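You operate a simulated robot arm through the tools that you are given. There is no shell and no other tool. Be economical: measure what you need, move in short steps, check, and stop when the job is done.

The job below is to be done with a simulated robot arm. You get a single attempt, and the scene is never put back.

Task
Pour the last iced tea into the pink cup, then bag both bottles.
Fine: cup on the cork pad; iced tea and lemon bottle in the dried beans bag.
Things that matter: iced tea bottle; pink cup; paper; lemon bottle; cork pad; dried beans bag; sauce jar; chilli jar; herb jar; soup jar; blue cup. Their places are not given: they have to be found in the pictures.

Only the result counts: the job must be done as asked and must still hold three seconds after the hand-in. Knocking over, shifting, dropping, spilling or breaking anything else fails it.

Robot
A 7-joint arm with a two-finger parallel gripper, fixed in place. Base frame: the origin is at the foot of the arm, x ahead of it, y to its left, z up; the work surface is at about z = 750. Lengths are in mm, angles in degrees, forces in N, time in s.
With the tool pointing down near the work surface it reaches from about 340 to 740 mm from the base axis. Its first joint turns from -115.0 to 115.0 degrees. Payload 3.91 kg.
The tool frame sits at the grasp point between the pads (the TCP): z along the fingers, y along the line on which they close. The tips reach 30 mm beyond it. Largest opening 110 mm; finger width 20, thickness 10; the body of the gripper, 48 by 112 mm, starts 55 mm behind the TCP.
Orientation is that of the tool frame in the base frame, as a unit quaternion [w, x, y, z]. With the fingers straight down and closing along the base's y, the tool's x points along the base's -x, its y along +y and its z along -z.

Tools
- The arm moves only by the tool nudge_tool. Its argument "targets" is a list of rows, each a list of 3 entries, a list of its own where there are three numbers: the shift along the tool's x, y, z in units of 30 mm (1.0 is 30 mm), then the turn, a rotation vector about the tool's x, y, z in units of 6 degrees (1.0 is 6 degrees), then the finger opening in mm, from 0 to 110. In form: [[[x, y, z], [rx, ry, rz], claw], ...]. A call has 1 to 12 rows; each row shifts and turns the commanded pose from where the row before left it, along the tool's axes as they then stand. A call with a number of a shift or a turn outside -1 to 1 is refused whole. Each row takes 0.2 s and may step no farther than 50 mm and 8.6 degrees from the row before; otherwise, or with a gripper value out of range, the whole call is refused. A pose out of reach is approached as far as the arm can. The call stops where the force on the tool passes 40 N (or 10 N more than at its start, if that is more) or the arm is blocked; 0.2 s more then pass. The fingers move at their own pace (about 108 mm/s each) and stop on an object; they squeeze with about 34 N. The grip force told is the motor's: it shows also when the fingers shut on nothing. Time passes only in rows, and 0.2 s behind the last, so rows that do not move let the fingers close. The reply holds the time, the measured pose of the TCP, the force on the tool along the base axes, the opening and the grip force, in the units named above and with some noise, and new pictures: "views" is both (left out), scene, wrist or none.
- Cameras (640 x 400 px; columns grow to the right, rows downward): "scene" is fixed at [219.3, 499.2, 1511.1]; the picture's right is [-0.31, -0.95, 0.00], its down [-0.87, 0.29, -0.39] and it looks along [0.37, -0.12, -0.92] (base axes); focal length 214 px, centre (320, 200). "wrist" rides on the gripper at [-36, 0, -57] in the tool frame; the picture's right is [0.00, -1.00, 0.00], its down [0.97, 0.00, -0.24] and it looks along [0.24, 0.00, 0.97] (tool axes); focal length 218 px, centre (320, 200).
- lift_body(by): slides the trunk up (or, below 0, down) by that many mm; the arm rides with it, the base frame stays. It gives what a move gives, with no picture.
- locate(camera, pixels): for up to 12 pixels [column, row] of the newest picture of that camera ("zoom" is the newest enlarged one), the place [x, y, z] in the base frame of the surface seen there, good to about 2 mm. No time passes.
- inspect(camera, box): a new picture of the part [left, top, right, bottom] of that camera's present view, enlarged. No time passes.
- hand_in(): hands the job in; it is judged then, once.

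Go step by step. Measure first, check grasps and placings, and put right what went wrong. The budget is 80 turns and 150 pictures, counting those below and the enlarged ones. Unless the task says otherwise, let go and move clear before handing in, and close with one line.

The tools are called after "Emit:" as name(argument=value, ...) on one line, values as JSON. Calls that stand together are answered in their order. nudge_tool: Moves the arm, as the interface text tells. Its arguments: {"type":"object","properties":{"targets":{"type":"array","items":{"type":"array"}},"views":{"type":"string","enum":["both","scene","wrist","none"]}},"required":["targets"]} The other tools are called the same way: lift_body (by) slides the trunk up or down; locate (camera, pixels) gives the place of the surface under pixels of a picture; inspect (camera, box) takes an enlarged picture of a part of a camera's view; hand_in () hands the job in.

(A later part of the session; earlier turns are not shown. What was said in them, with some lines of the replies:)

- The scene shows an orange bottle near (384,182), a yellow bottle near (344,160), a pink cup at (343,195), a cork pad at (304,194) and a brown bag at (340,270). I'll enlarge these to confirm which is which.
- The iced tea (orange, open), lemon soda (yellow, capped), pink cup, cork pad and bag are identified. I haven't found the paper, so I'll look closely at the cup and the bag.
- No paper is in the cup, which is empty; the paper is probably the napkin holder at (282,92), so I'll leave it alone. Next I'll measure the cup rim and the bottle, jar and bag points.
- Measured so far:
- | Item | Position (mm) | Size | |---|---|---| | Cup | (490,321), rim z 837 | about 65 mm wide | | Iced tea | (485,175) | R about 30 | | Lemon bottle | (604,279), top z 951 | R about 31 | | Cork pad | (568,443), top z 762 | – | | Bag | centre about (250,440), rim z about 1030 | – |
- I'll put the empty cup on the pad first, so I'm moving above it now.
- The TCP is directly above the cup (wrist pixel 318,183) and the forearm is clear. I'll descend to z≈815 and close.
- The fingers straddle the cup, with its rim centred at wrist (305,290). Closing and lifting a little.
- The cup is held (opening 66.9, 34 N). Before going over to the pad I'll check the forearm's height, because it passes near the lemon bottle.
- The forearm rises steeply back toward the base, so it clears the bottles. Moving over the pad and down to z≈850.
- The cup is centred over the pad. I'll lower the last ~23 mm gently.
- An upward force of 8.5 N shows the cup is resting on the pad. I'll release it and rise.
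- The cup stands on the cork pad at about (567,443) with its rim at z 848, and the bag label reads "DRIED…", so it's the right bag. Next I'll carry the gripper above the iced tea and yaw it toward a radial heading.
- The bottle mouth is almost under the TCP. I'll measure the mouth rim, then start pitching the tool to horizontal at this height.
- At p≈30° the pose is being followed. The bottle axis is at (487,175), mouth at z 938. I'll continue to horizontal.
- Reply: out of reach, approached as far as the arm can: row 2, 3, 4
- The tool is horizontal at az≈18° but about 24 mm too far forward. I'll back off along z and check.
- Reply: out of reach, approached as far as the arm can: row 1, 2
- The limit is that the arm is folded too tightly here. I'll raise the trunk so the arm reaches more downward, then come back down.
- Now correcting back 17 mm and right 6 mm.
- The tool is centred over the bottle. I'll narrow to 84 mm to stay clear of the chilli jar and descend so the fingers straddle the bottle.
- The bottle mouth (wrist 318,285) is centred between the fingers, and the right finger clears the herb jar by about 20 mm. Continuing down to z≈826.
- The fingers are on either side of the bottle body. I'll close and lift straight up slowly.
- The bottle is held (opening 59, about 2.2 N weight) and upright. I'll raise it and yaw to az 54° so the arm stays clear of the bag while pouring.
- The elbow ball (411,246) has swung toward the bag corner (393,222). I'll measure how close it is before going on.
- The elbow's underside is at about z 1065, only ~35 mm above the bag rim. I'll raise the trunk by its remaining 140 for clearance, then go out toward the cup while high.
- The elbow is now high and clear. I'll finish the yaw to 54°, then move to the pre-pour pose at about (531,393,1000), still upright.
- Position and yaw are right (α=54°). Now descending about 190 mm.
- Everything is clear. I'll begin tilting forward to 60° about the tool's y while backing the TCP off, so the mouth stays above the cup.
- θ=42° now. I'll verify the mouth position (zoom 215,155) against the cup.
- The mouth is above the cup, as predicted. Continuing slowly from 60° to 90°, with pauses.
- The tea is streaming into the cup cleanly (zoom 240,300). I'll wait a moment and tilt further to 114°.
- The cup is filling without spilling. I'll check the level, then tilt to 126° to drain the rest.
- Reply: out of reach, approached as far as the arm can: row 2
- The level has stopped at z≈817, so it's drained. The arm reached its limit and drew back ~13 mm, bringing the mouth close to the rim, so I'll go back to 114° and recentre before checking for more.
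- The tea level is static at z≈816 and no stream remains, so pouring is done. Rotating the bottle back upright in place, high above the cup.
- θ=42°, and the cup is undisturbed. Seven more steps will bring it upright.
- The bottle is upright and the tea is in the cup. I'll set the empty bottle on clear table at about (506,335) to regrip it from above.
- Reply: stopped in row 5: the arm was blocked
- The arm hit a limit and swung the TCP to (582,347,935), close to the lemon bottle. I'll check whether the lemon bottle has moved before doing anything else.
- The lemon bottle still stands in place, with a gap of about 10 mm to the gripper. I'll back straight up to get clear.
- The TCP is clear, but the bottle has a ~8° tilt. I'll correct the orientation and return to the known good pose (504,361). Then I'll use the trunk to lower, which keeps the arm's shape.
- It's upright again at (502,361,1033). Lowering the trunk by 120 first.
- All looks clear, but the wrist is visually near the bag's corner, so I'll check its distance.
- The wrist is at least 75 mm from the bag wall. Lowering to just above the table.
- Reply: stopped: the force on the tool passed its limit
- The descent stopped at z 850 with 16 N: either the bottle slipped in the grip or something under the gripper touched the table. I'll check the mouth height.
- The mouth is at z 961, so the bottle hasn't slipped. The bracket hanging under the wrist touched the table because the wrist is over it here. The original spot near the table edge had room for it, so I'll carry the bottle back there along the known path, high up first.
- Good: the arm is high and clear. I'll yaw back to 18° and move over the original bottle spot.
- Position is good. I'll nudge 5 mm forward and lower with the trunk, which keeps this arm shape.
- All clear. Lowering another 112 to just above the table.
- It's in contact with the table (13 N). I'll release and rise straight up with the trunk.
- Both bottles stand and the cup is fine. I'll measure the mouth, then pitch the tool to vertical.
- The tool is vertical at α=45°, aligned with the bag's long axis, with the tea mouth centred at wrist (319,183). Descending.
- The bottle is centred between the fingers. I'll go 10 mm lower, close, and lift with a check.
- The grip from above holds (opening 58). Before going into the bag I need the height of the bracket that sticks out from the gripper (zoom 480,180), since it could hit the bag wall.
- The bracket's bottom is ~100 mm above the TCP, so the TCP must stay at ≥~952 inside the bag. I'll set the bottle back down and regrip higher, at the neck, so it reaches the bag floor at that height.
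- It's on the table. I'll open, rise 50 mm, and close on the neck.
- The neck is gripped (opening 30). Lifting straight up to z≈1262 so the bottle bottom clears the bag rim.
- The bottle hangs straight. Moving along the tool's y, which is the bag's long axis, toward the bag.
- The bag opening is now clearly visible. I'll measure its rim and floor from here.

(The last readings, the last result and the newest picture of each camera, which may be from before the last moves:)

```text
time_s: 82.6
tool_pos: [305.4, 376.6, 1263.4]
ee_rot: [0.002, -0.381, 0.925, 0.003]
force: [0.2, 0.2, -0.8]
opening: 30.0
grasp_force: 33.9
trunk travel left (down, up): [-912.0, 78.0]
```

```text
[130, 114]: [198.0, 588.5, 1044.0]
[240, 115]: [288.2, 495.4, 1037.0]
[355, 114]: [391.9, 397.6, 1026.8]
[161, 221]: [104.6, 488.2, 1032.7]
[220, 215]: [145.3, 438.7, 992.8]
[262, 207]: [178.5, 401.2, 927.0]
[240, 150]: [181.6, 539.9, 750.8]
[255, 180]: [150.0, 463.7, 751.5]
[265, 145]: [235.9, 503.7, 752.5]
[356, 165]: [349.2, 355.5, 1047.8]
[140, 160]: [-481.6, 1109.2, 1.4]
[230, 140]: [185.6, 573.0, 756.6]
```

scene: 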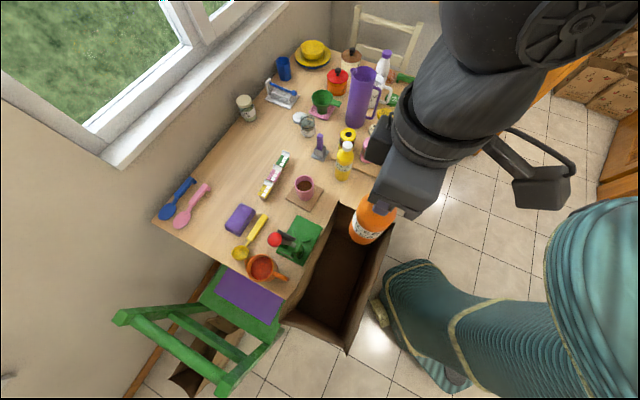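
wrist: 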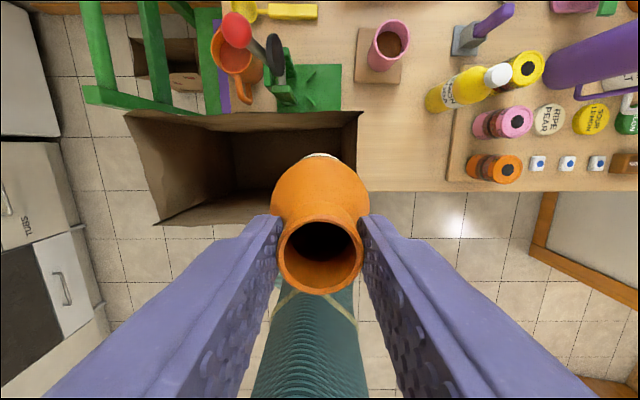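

The bag's inner centre is (249,441). I'll place the tea at its far half, (205,484); moving over it and checking alignment.

Emit:
nudge_tool(targets=[[[-0.035, 0.98, 0], [0, 0, 0], 10], [[-0.035, 0.98, 0], [0, 0, 0], 10], [[-0.035, 0.98, 0], [0, 0, 0], 10], [[-0.035, 0.98, 0], [0, 0, 0], 10], [[-0.035, 0.98, 0], [0, 0, 0], 10], [[0, 0, 0.7], [0, 0, 0], 10]])

```text
time_s: 84.0
tool_pos: [208.0, 482.1, 1242.6]
ee_rot: [0.002, -0.38, 0.925, 0.002]
force: [-0.4, 0.1, -1.7]
opening: 29.6
grasp_force: 34.4
trunk travel left (down, up): [-912.0, 78.0]
```

scene: 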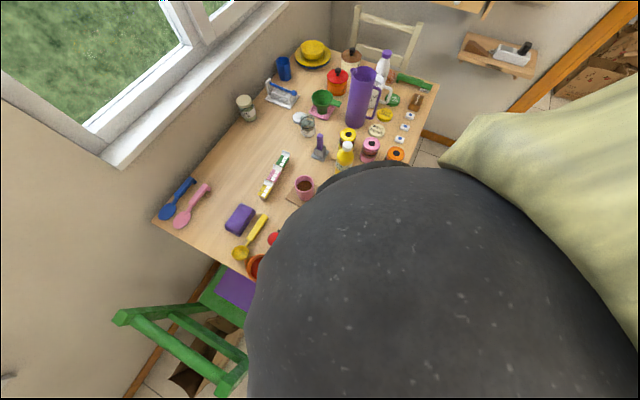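
wrist: 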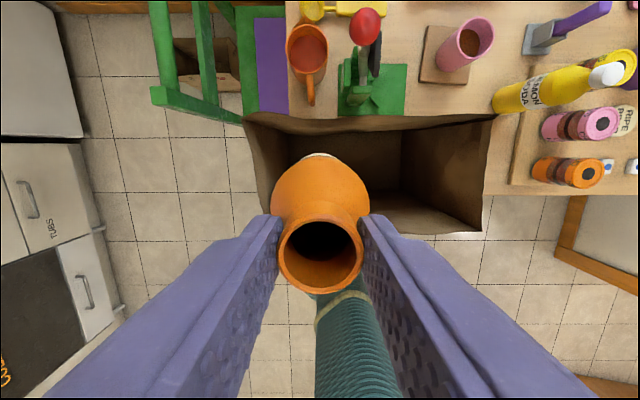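

The bottle is inside the rim outline with good margins. I'll lower in stages, watching force.

Emit:
nudge_tool(targets=[[[0, 0, 1], [0, 0, 0], 10], [[0, 0, 1], [0, 0, 0], 10], [[0, 0, 1], [0, 0, 0], 10], [[0, 0, 1], [0, 0, 0], 10], [[0, 0, 1], [0, 0, 0], 10], [[0, 0, 1], [0, 0, 0], 10]])

```text
time_s: 85.4
tool_pos: [206.4, 484.2, 1063.4]
ee_rot: [0.001, -0.381, 0.924, 0.003]
force: [-0.6, -1.1, -0.6]
opening: 29.6
grasp_force: 34.3
trunk travel left (down, up): [-912.0, 78.0]
```

scene: 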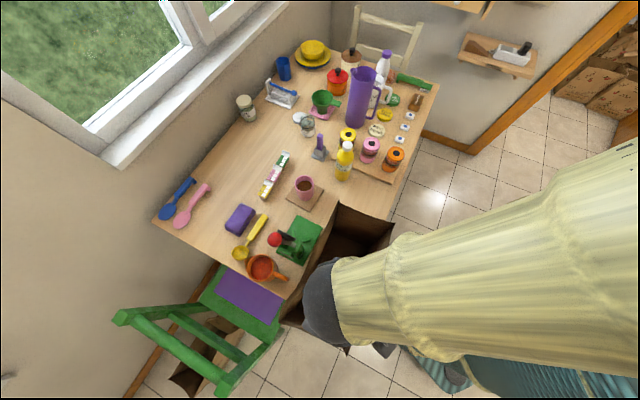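
wrist: 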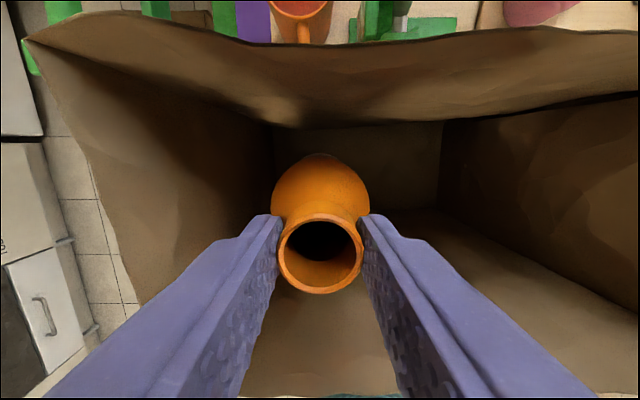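

The bottle is well inside the bag. Lowering to z≈960.

Emit:
nudge_tool(targets=[[[0, 0, 1], [0, 0, 0], 10], [[0, 0, 1], [0, 0, 0], 10], [[0, 0, 0.8], [0, 0, 0], 10], [[0, 0, 0.6], [0, 0, 0], 10]])

Emit:
inspect(camera="scene", box=[240, 180, 460, 318])

```text
time_s: 86.4
tool_pos: [206.8, 486.0, 960.5]
ee_rot: [0.001, -0.38, 0.925, 0.002]
force: [-0.2, 0.4, -1.4]
opening: 29.2
grasp_force: 34.0
trunk travel left (down, up): [-912.0, 78.0]
```

scene: 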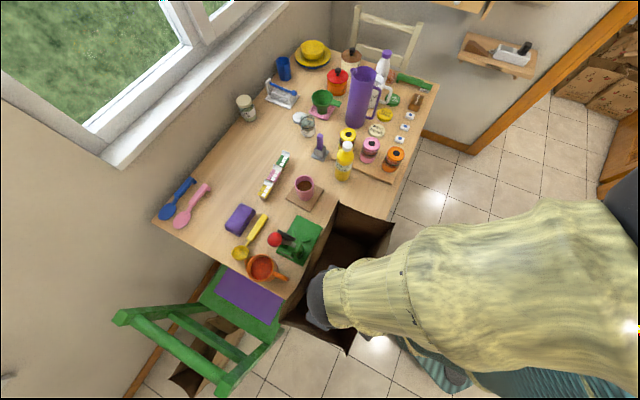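
wrist: 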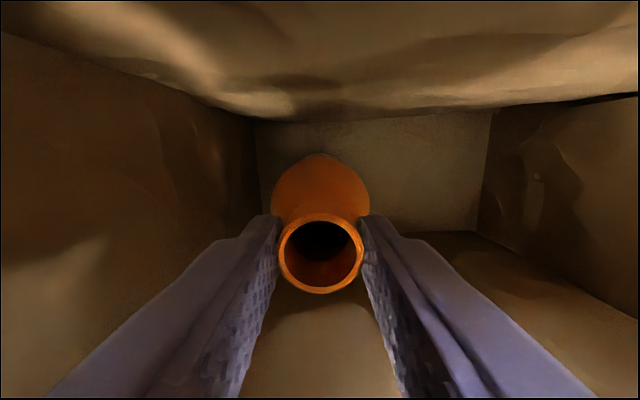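

```text
2.90 times, centred on (350, 249) of scene
```

zoom: 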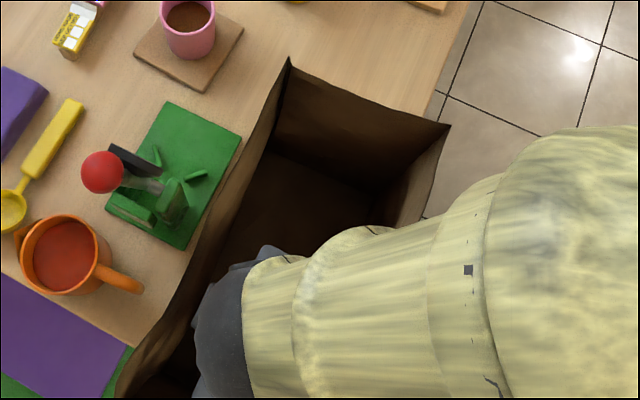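

No contact yet. I'll go down in small steps until it touches the floor.

Emit:
nudge_tool(targets=[[[0, 0, 0.15], [0, 0, 0], 10], [[0, 0, 0.12], [0, 0, 0], 10]], views="none")

Emit:
nudge_tool(targets=[[[0, 0, 0.08], [0, 0, 0], 10], [[0, 0, 0.05], [0, 0, 0], 10]], views="none")

```text
time_s: 87.0
tool_pos: [207.4, 484.3, 953.9]
ee_rot: [0.001, -0.381, 0.924, 0.003]
force: [0.1, 0.2, 7.1]
opening: 29.4
grasp_force: 34.0
trunk travel left (down, up): [-912.0, 78.0]
```

```text
time_s: 87.8
tool_pos: [208.0, 486.8, 953.8]
ee_rot: [0.004, -0.381, 0.925, 0.005]
force: [-2.9, -5.6, 24.1]
opening: 29.3
grasp_force: 34.9
trunk travel left (down, up): [-912.0, 78.0]
stopped in row 2: the force on the tool passed its limit (the readings are from after the stop); the commanded pose is now the measured one
```

Contact at about z 953. I'll relax the pressure slightly, open, and rise a little to look.

Emit:
nudge_tool(targets=[[[0, 0, -0.07], [0, 0, 0], 10], [[0, 0, 0], [0, 0, 0], 60], [[0, 0, 0], [0, 0, 0], 60], [[0, 0, -0.7], [0, 0, 0], 60], [[0, 0, -1], [0, 0, 0], 60]])

```text
time_s: 89.0
tool_pos: [206.8, 485.0, 1004.2]
ee_rot: [0.002, -0.382, 0.924, 0.004]
force: [0.0, -0.3, 1.0]
opening: 60.0
grasp_force: 0.1
trunk travel left (down, up): [-912.0, 78.0]
```

scene: 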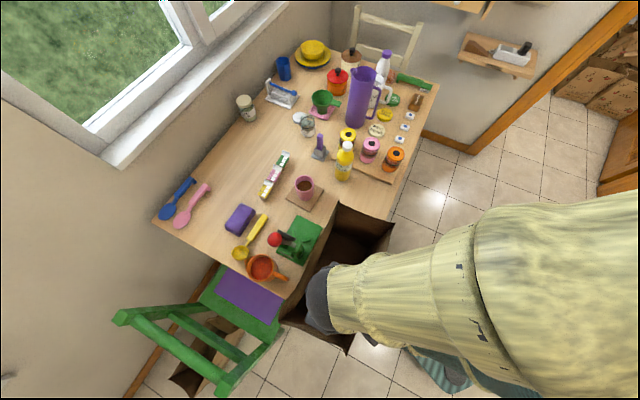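
wrist: 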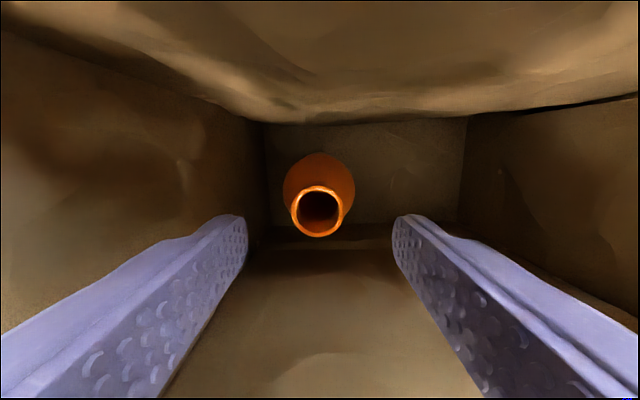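

The tea bottle stands in the bag (wrist 318,210). Now rising and heading for the lemon bottle.

Emit:
nudge_tool(targets=[[[0, 0, -1], [0, 0, 0], 60], [[0, 0, -1], [0, 0, 0], 60], [[0, 0, -1], [0, 0, 0], 60], [[0, 0, -1], [0, 0, 0], 60], [[0, 0, -1], [0, 0, 0], 60], [[-0.3, -0.946, 0], [0, 0, 0], 70], [[-0.3, -0.946, 0], [0, 0, 0], 70], [[-0.3, -0.946, 0], [0, 0, 0], 70], [[-0.3, -0.946, 0], [0, 0, 0], 70], [[-0.3, -0.946, 0], [0, 0, 0], 70], [[-0.3, -0.946, 0], [0, 0, 0], 70], [[-0.3, -0.946, 0], [0, 0, 0], 70]], views="none")

Emit:
nudge_tool(targets=[[[-0.3, -0.946, 0], [0, 0, 0], 70], [[-0.3, -0.946, 0], [0, 0, 0], 70], [[-0.3, -0.946, 0], [0, 0, 0], 70], [[-0.3, -0.946, 0], [0, 0, 0], 70], [[-0.3, -0.946, 0], [0, 0, 0], 70], [[-0.3, -0.946, 0], [0, 0, 0], 70], [[-0.3, -0.946, 0], [0, 0, 0], 70], [[-0.3, -0.946, 0], [0, 0, 0], 70]])

```text
time_s: 91.6
tool_pos: [391.2, 384.3, 1154.5]
ee_rot: [0.002, -0.381, 0.925, 0.005]
force: [0.3, -0.6, -0.4]
opening: 69.7
grasp_force: 0.1
trunk travel left (down, up): [-912.0, 78.0]
```

```text
time_s: 93.4
tool_pos: [604.2, 276.0, 1151.9]
ee_rot: [0.002, -0.381, 0.924, 0.005]
force: [0.6, -0.4, -1.1]
opening: 70.1
grasp_force: 0.1
trunk travel left (down, up): [-912.0, 78.0]
```

scene: 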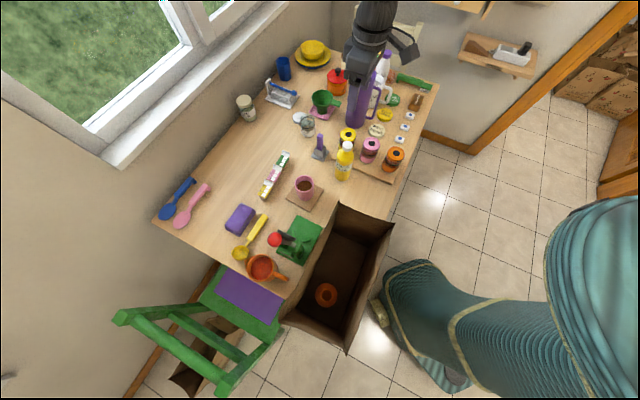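
wrist: 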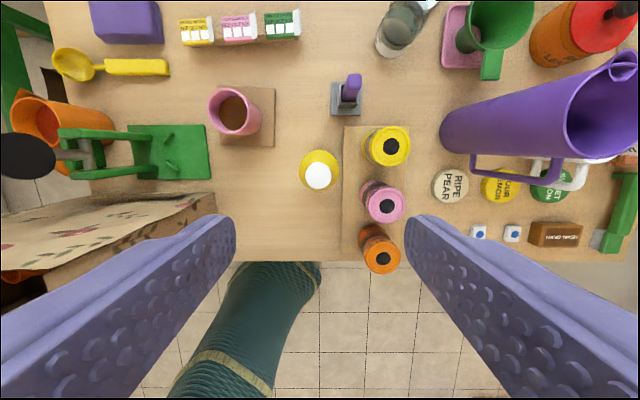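

The tea bottle stands in the bag (scene 326,294). I'm above the lemon bottle, so I'll measure its cap and the tall purple jug before descending.

Emit:
locate(camera="wrist", pixels=[[305, 176], [331, 176], [318, 164], [318, 188], [318, 176], [460, 130], [590, 110], [480, 165], [565, 150], [385, 145], [302, 160], [337, 160]])

```text
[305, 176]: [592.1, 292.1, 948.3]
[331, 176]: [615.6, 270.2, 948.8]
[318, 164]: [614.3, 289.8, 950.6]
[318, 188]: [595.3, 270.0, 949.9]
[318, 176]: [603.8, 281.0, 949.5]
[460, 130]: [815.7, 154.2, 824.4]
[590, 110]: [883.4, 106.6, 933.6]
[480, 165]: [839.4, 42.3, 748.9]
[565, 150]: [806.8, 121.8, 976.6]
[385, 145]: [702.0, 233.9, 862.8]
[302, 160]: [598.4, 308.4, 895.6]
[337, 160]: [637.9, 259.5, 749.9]
```

The cap centre is (604,280), and the jug is ~200 mm away. Descending onto the neck and closing.

Emit:
nudge_tool(targets=[[[-0.09, 0.09, 1], [0, 0, 0], 70], [[0, 0, 1], [0, 0, 0], 70], [[0, 0, 1], [0, 0, 0], 70], [[0, 0, 1], [0, 0, 0], 70], [[0, 0, 1], [0, 0, 0], 70], [[0, 0, 1], [0, 0, 0], 70], [[0, 0, 0.72], [0, 0, 0], 70]])

```text
time_s: 95.0
tool_pos: [604.6, 284.2, 950.7]
ee_rot: [0.003, -0.381, 0.925, 0.005]
force: [-0.3, 0.4, 0.3]
opening: 70.2
grasp_force: 0.1
trunk travel left (down, up): [-912.0, 78.0]
```

scene: 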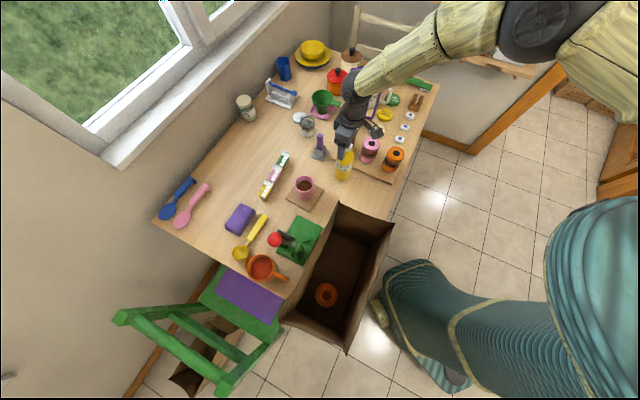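
wrist: 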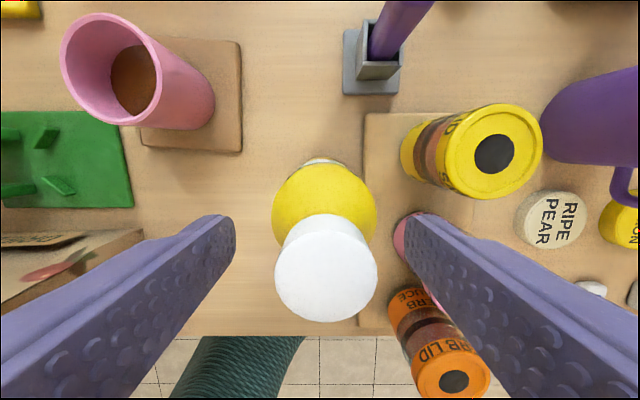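

The cap is centred (wrist 326,267). Closing and lifting a little to test.

Emit:
nudge_tool(targets=[[[0, -0.06, 0], [0, 0, 0], 45], [[0, 0, 0], [0, 0, 0], 10], [[0, 0, 0], [0, 0, 0], 10], [[0, 0, 0], [0, 0, 0], 10], [[0, 0, -0.4], [0, 0, 0], 10], [[0, 0, -0.6], [0, 0, 0], 10], [[0, 0, -0.6], [0, 0, 0], 10]])

Emit:
inspect(camera="scene", box=[280, 100, 440, 200])

```text
time_s: 96.6
tool_pos: [603.8, 282.3, 999.4]
ee_rot: [0.003, -0.381, 0.925, 0.005]
force: [-1.2, -0.2, -0.2]
opening: 29.8
grasp_force: 34.0
trunk travel left (down, up): [-912.0, 78.0]
```

scene: 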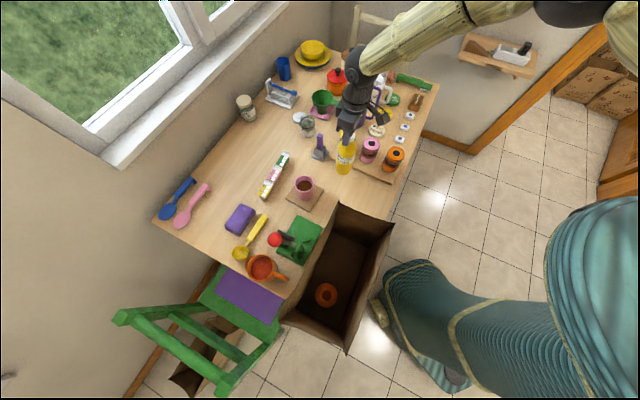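
wrist: 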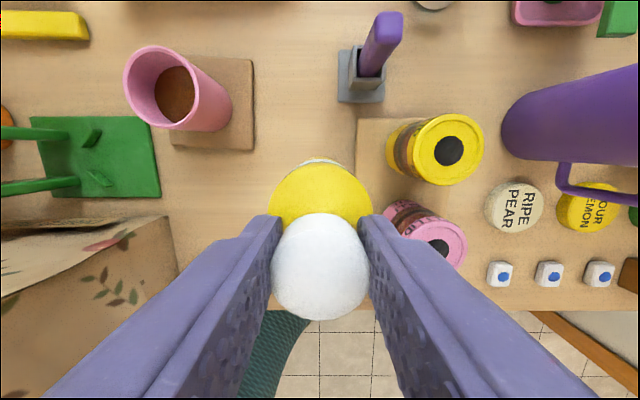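

```text
4.00 times, centred on (360, 150) of scene
```

zoom: 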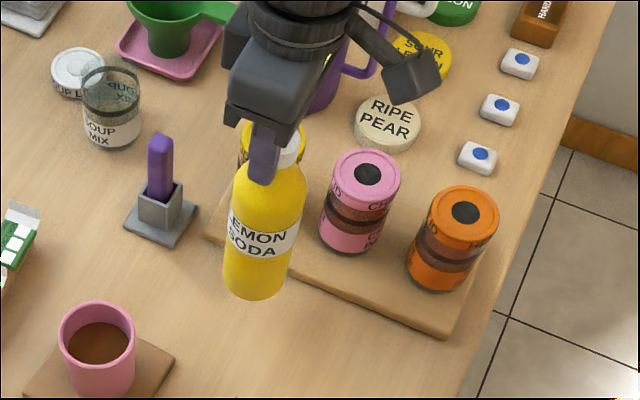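

The lemon bottle is lifted cleanly. Raising to z≈1268.

Emit:
nudge_tool(targets=[[[0, 0, -1], [0, 0, 0], 10], [[0, 0, -1], [0, 0, 0], 10], [[0, 0, -1], [0, 0, 0], 10], [[0, 0, -1], [0, 0, 0], 10], [[0, 0, -1], [0, 0, 0], 10], [[0, 0, -1], [0, 0, 0], 10], [[0, 0, -1], [0, 0, 0], 10], [[0, 0, -1], [0, 0, 0], 10], [[0, 0, -1], [0, 0, 0], 10]], views="none")

Emit:
nudge_tool(targets=[[[0.418, 0.944, 0], [0, 0, 0], 10], [[0.418, 0.944, 0], [0, 0, 0], 10], [[0.418, 0.944, 0], [0, 0, 0], 10], [[0.418, 0.944, 0], [0, 0, 0], 10], [[0.418, 0.944, 0], [0, 0, 0], 10], [[0.418, 0.944, 0], [0, 0, 0], 10], [[0.418, 0.944, 0], [0, 0, 0], 10], [[0.418, 0.944, 0], [0, 0, 0], 10], [[0.418, 0.944, 0], [0, 0, 0], 10], [[0.418, 0.944, 0], [0, 0, 0], 10], [[0.418, 0.944, 0], [0, 0, 0], 10]])

```text
time_s: 98.6
tool_pos: [604.0, 280.2, 1269.0]
ee_rot: [0.003, -0.381, 0.925, 0.006]
force: [-0.2, 1.2, -1.1]
opening: 29.7
grasp_force: 34.4
trunk travel left (down, up): [-912.0, 78.0]
```

```text
time_s: 101.0
tool_pos: [285.6, 404.9, 1272.4]
ee_rot: [0.003, -0.382, 0.924, 0.004]
force: [0.5, 0.4, -0.5]
opening: 29.9
grasp_force: 34.5
trunk travel left (down, up): [-912.0, 78.0]
```

scene: 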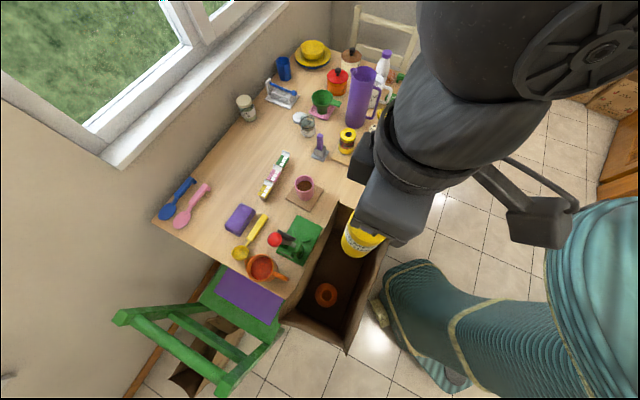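
wrist: 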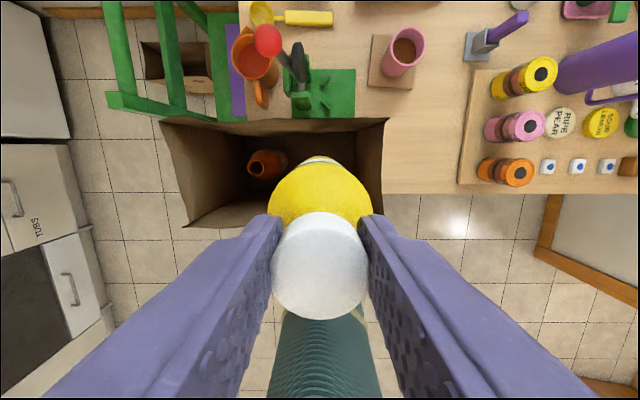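

The lemon bottle is centred over the bag's near half, with the tea visible at wrist (265,165). I'll check the tea's position and lower most of the way.

Emit:
locate(camera="wrist", pixels=[[252, 168], [275, 165], [262, 155]])

Emit:
nudge_tool(targets=[[[0, 0, 1], [0, 0, 0], 10], [[0, 0, 1], [0, 0, 0], 10], [[0, 0, 1], [0, 0, 0], 10], [[0, 0, 1], [0, 0, 0], 10], [[0, 0, 1], [0, 0, 0], 10], [[0, 0, 1], [0, 0, 0], 10]])

```text
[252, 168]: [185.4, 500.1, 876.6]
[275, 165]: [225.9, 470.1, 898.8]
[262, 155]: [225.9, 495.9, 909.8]
```

```text
time_s: 102.4
tool_pos: [290.5, 406.0, 1091.2]
ee_rot: [0.003, -0.381, 0.925, 0.006]
force: [-0.6, -0.6, -1.0]
opening: 29.4
grasp_force: 34.1
trunk travel left (down, up): [-912.0, 78.0]
```

scene: 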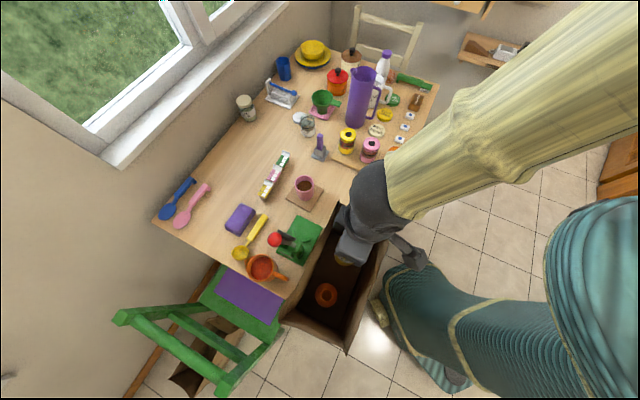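
wrist: 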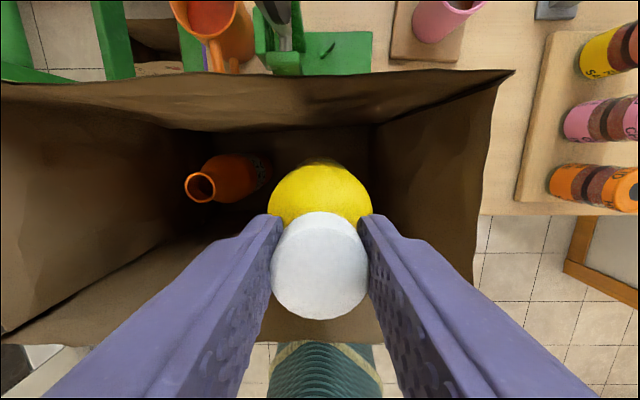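

Clear on all sides. Lowering to z≈965.

Emit:
nudge_tool(targets=[[[0, 0, 1], [0, 0, 0], 10], [[0, 0, 1], [0, 0, 0], 10], [[0, 0, 1], [0, 0, 0], 10], [[0, 0, 0.7], [0, 0, 0], 10], [[0, 0, 0.5], [0, 0, 0], 10]])

Emit:
inspect(camera="scene", box=[280, 170, 440, 270])

```text
time_s: 103.6
tool_pos: [288.5, 405.7, 964.8]
ee_rot: [0.003, -0.381, 0.924, 0.005]
force: [-0.8, -0.6, -0.2]
opening: 29.6
grasp_force: 33.7
trunk travel left (down, up): [-912.0, 78.0]
```

scene: 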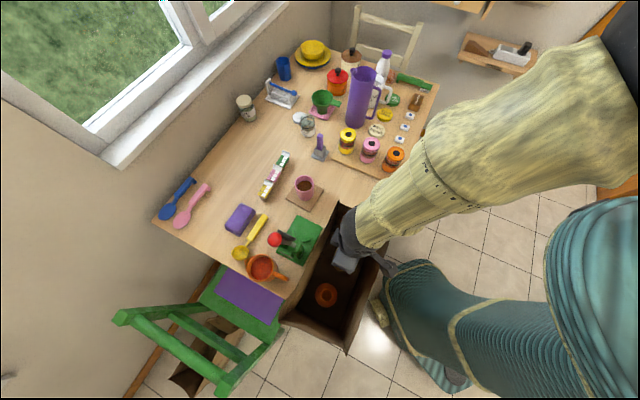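
wrist: 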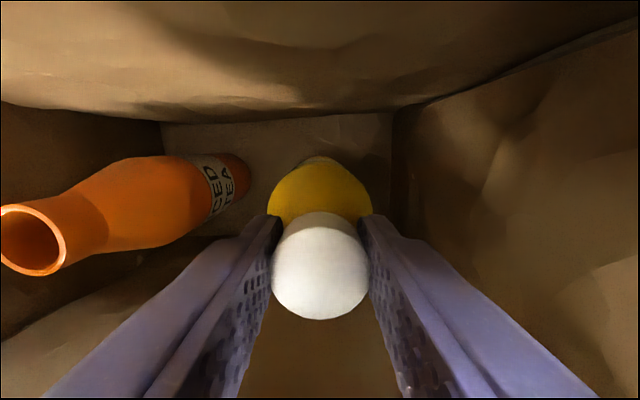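

```text
4.00 times, centred on (360, 220) of scene
```

zoom: 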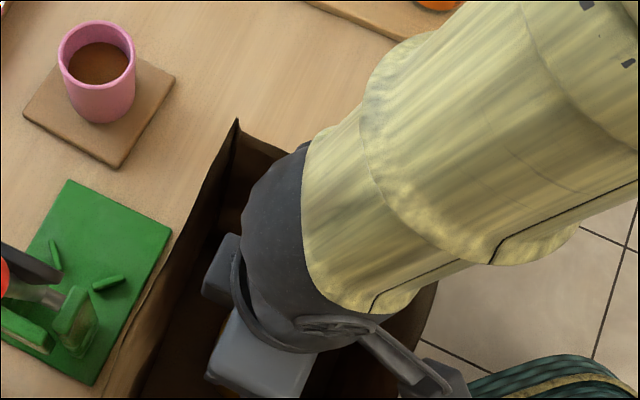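

Nearly there, with no contact yet. Small steps down to the floor.

Emit:
nudge_tool(targets=[[[0, 0, 0.12], [0, 0, 0], 10], [[0, 0, 0.1], [0, 0, 0], 10]], views="none")

```text
time_s: 104.2
tool_pos: [287.3, 406.2, 959.3]
ee_rot: [0.003, -0.381, 0.925, 0.006]
force: [0.8, 0.1, -1.2]
opening: 29.6
grasp_force: 34.2
trunk travel left (down, up): [-912.0, 78.0]
```

Emit:
nudge_tool(targets=[[[0, 0, 0.09], [0, 0, 0], 10], [[0, 0, 0.08], [0, 0, 0], 10]], views="none")

```text
time_s: 104.8
tool_pos: [288.3, 404.4, 954.6]
ee_rot: [0.005, -0.381, 0.925, 0.006]
force: [-1.7, 1.2, 26.9]
opening: 30.4
grasp_force: 33.5
trunk travel left (down, up): [-912.0, 78.0]
```

Floor contact (27 N). Relaxing, releasing, and rising clear of the bag.

Emit:
nudge_tool(targets=[[[0, 0, -0.08], [0, 0, 0], 10], [[0, 0, 0], [0, 0, 0], 60], [[0, 0, 0], [0, 0, 0], 60], [[0, 0, -0.7], [0, 0, 0], 60], [[0, 0, -1], [0, 0, 0], 60], [[0, 0, -1], [0, 0, 0], 60], [[0, 0, -1], [0, 0, 0], 60], [[0, 0, -1], [0, 0, 0], 60], [[0, 0, -1], [0, 0, 0], 60], [[0, 0, -1], [0, 0, 0], 60], [[0, 0, -1], [0, 0, 0], 60]], views="wrist")

Emit:
nudge_tool(targets=[[[-0.3, -0.95, 0], [0, 0, 0], 60], [[-0.3, -0.95, 0], [0, 0, 0], 60], [[-0.3, -0.95, 0], [0, 0, 0], 60], [[-0.3, -0.95, 0], [0, 0, 0], 60], [[-0.3, -0.95, 0], [0, 0, 0], 60], [[-0.3, -0.95, 0], [0, 0, 0], 60]], views="scene")

Emit:
inspect(camera="scene", box=[220, 100, 460, 250])

```text
time_s: 107.2
tool_pos: [289.3, 404.9, 1186.5]
ee_rot: [0.003, -0.381, 0.924, 0.005]
force: [-0.4, 0.5, 0.2]
opening: 60.1
grasp_force: 0.1
trunk travel left (down, up): [-912.0, 78.0]
```

wrist: 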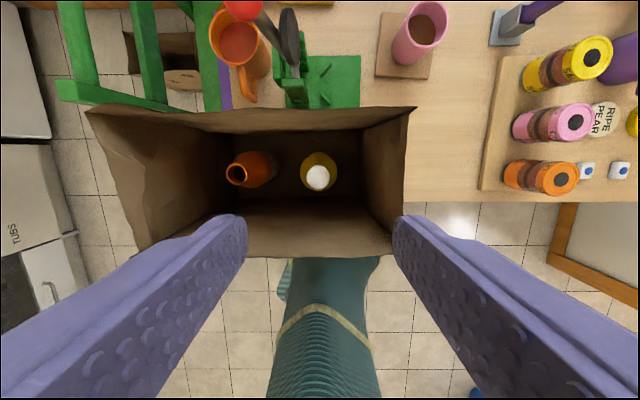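

```text
time_s: 108.6
tool_pos: [448.9, 319.4, 1187.7]
ee_rot: [0.003, -0.382, 0.924, 0.005]
force: [0.0, 0.1, -0.1]
opening: 60.1
grasp_force: 0.0
trunk travel left (down, up): [-912.0, 78.0]
```

scene: 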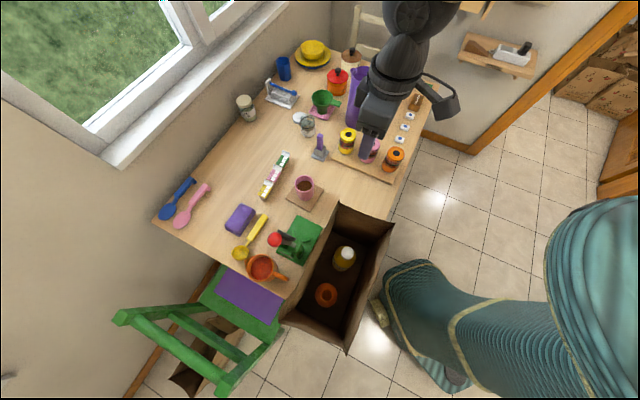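

```text
2.67 times, centred on (340, 175) of scene
```

zoom: 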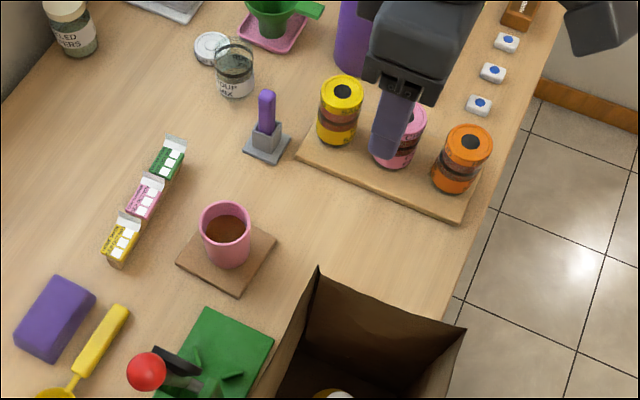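

The pictures show both bottles standing in the bag (scene 326,294 and 344,258). The cup of tea is on the cork pad (304,188), nothing looks spilled, the jars are in place and the gripper is clear. Handing in.

Emit:
hand_in()

```text
The job is handed in.
```

I poured the iced tea into the pink cup on the cork pad with no spill visible, and both bottles are standing in the dried beans bag.
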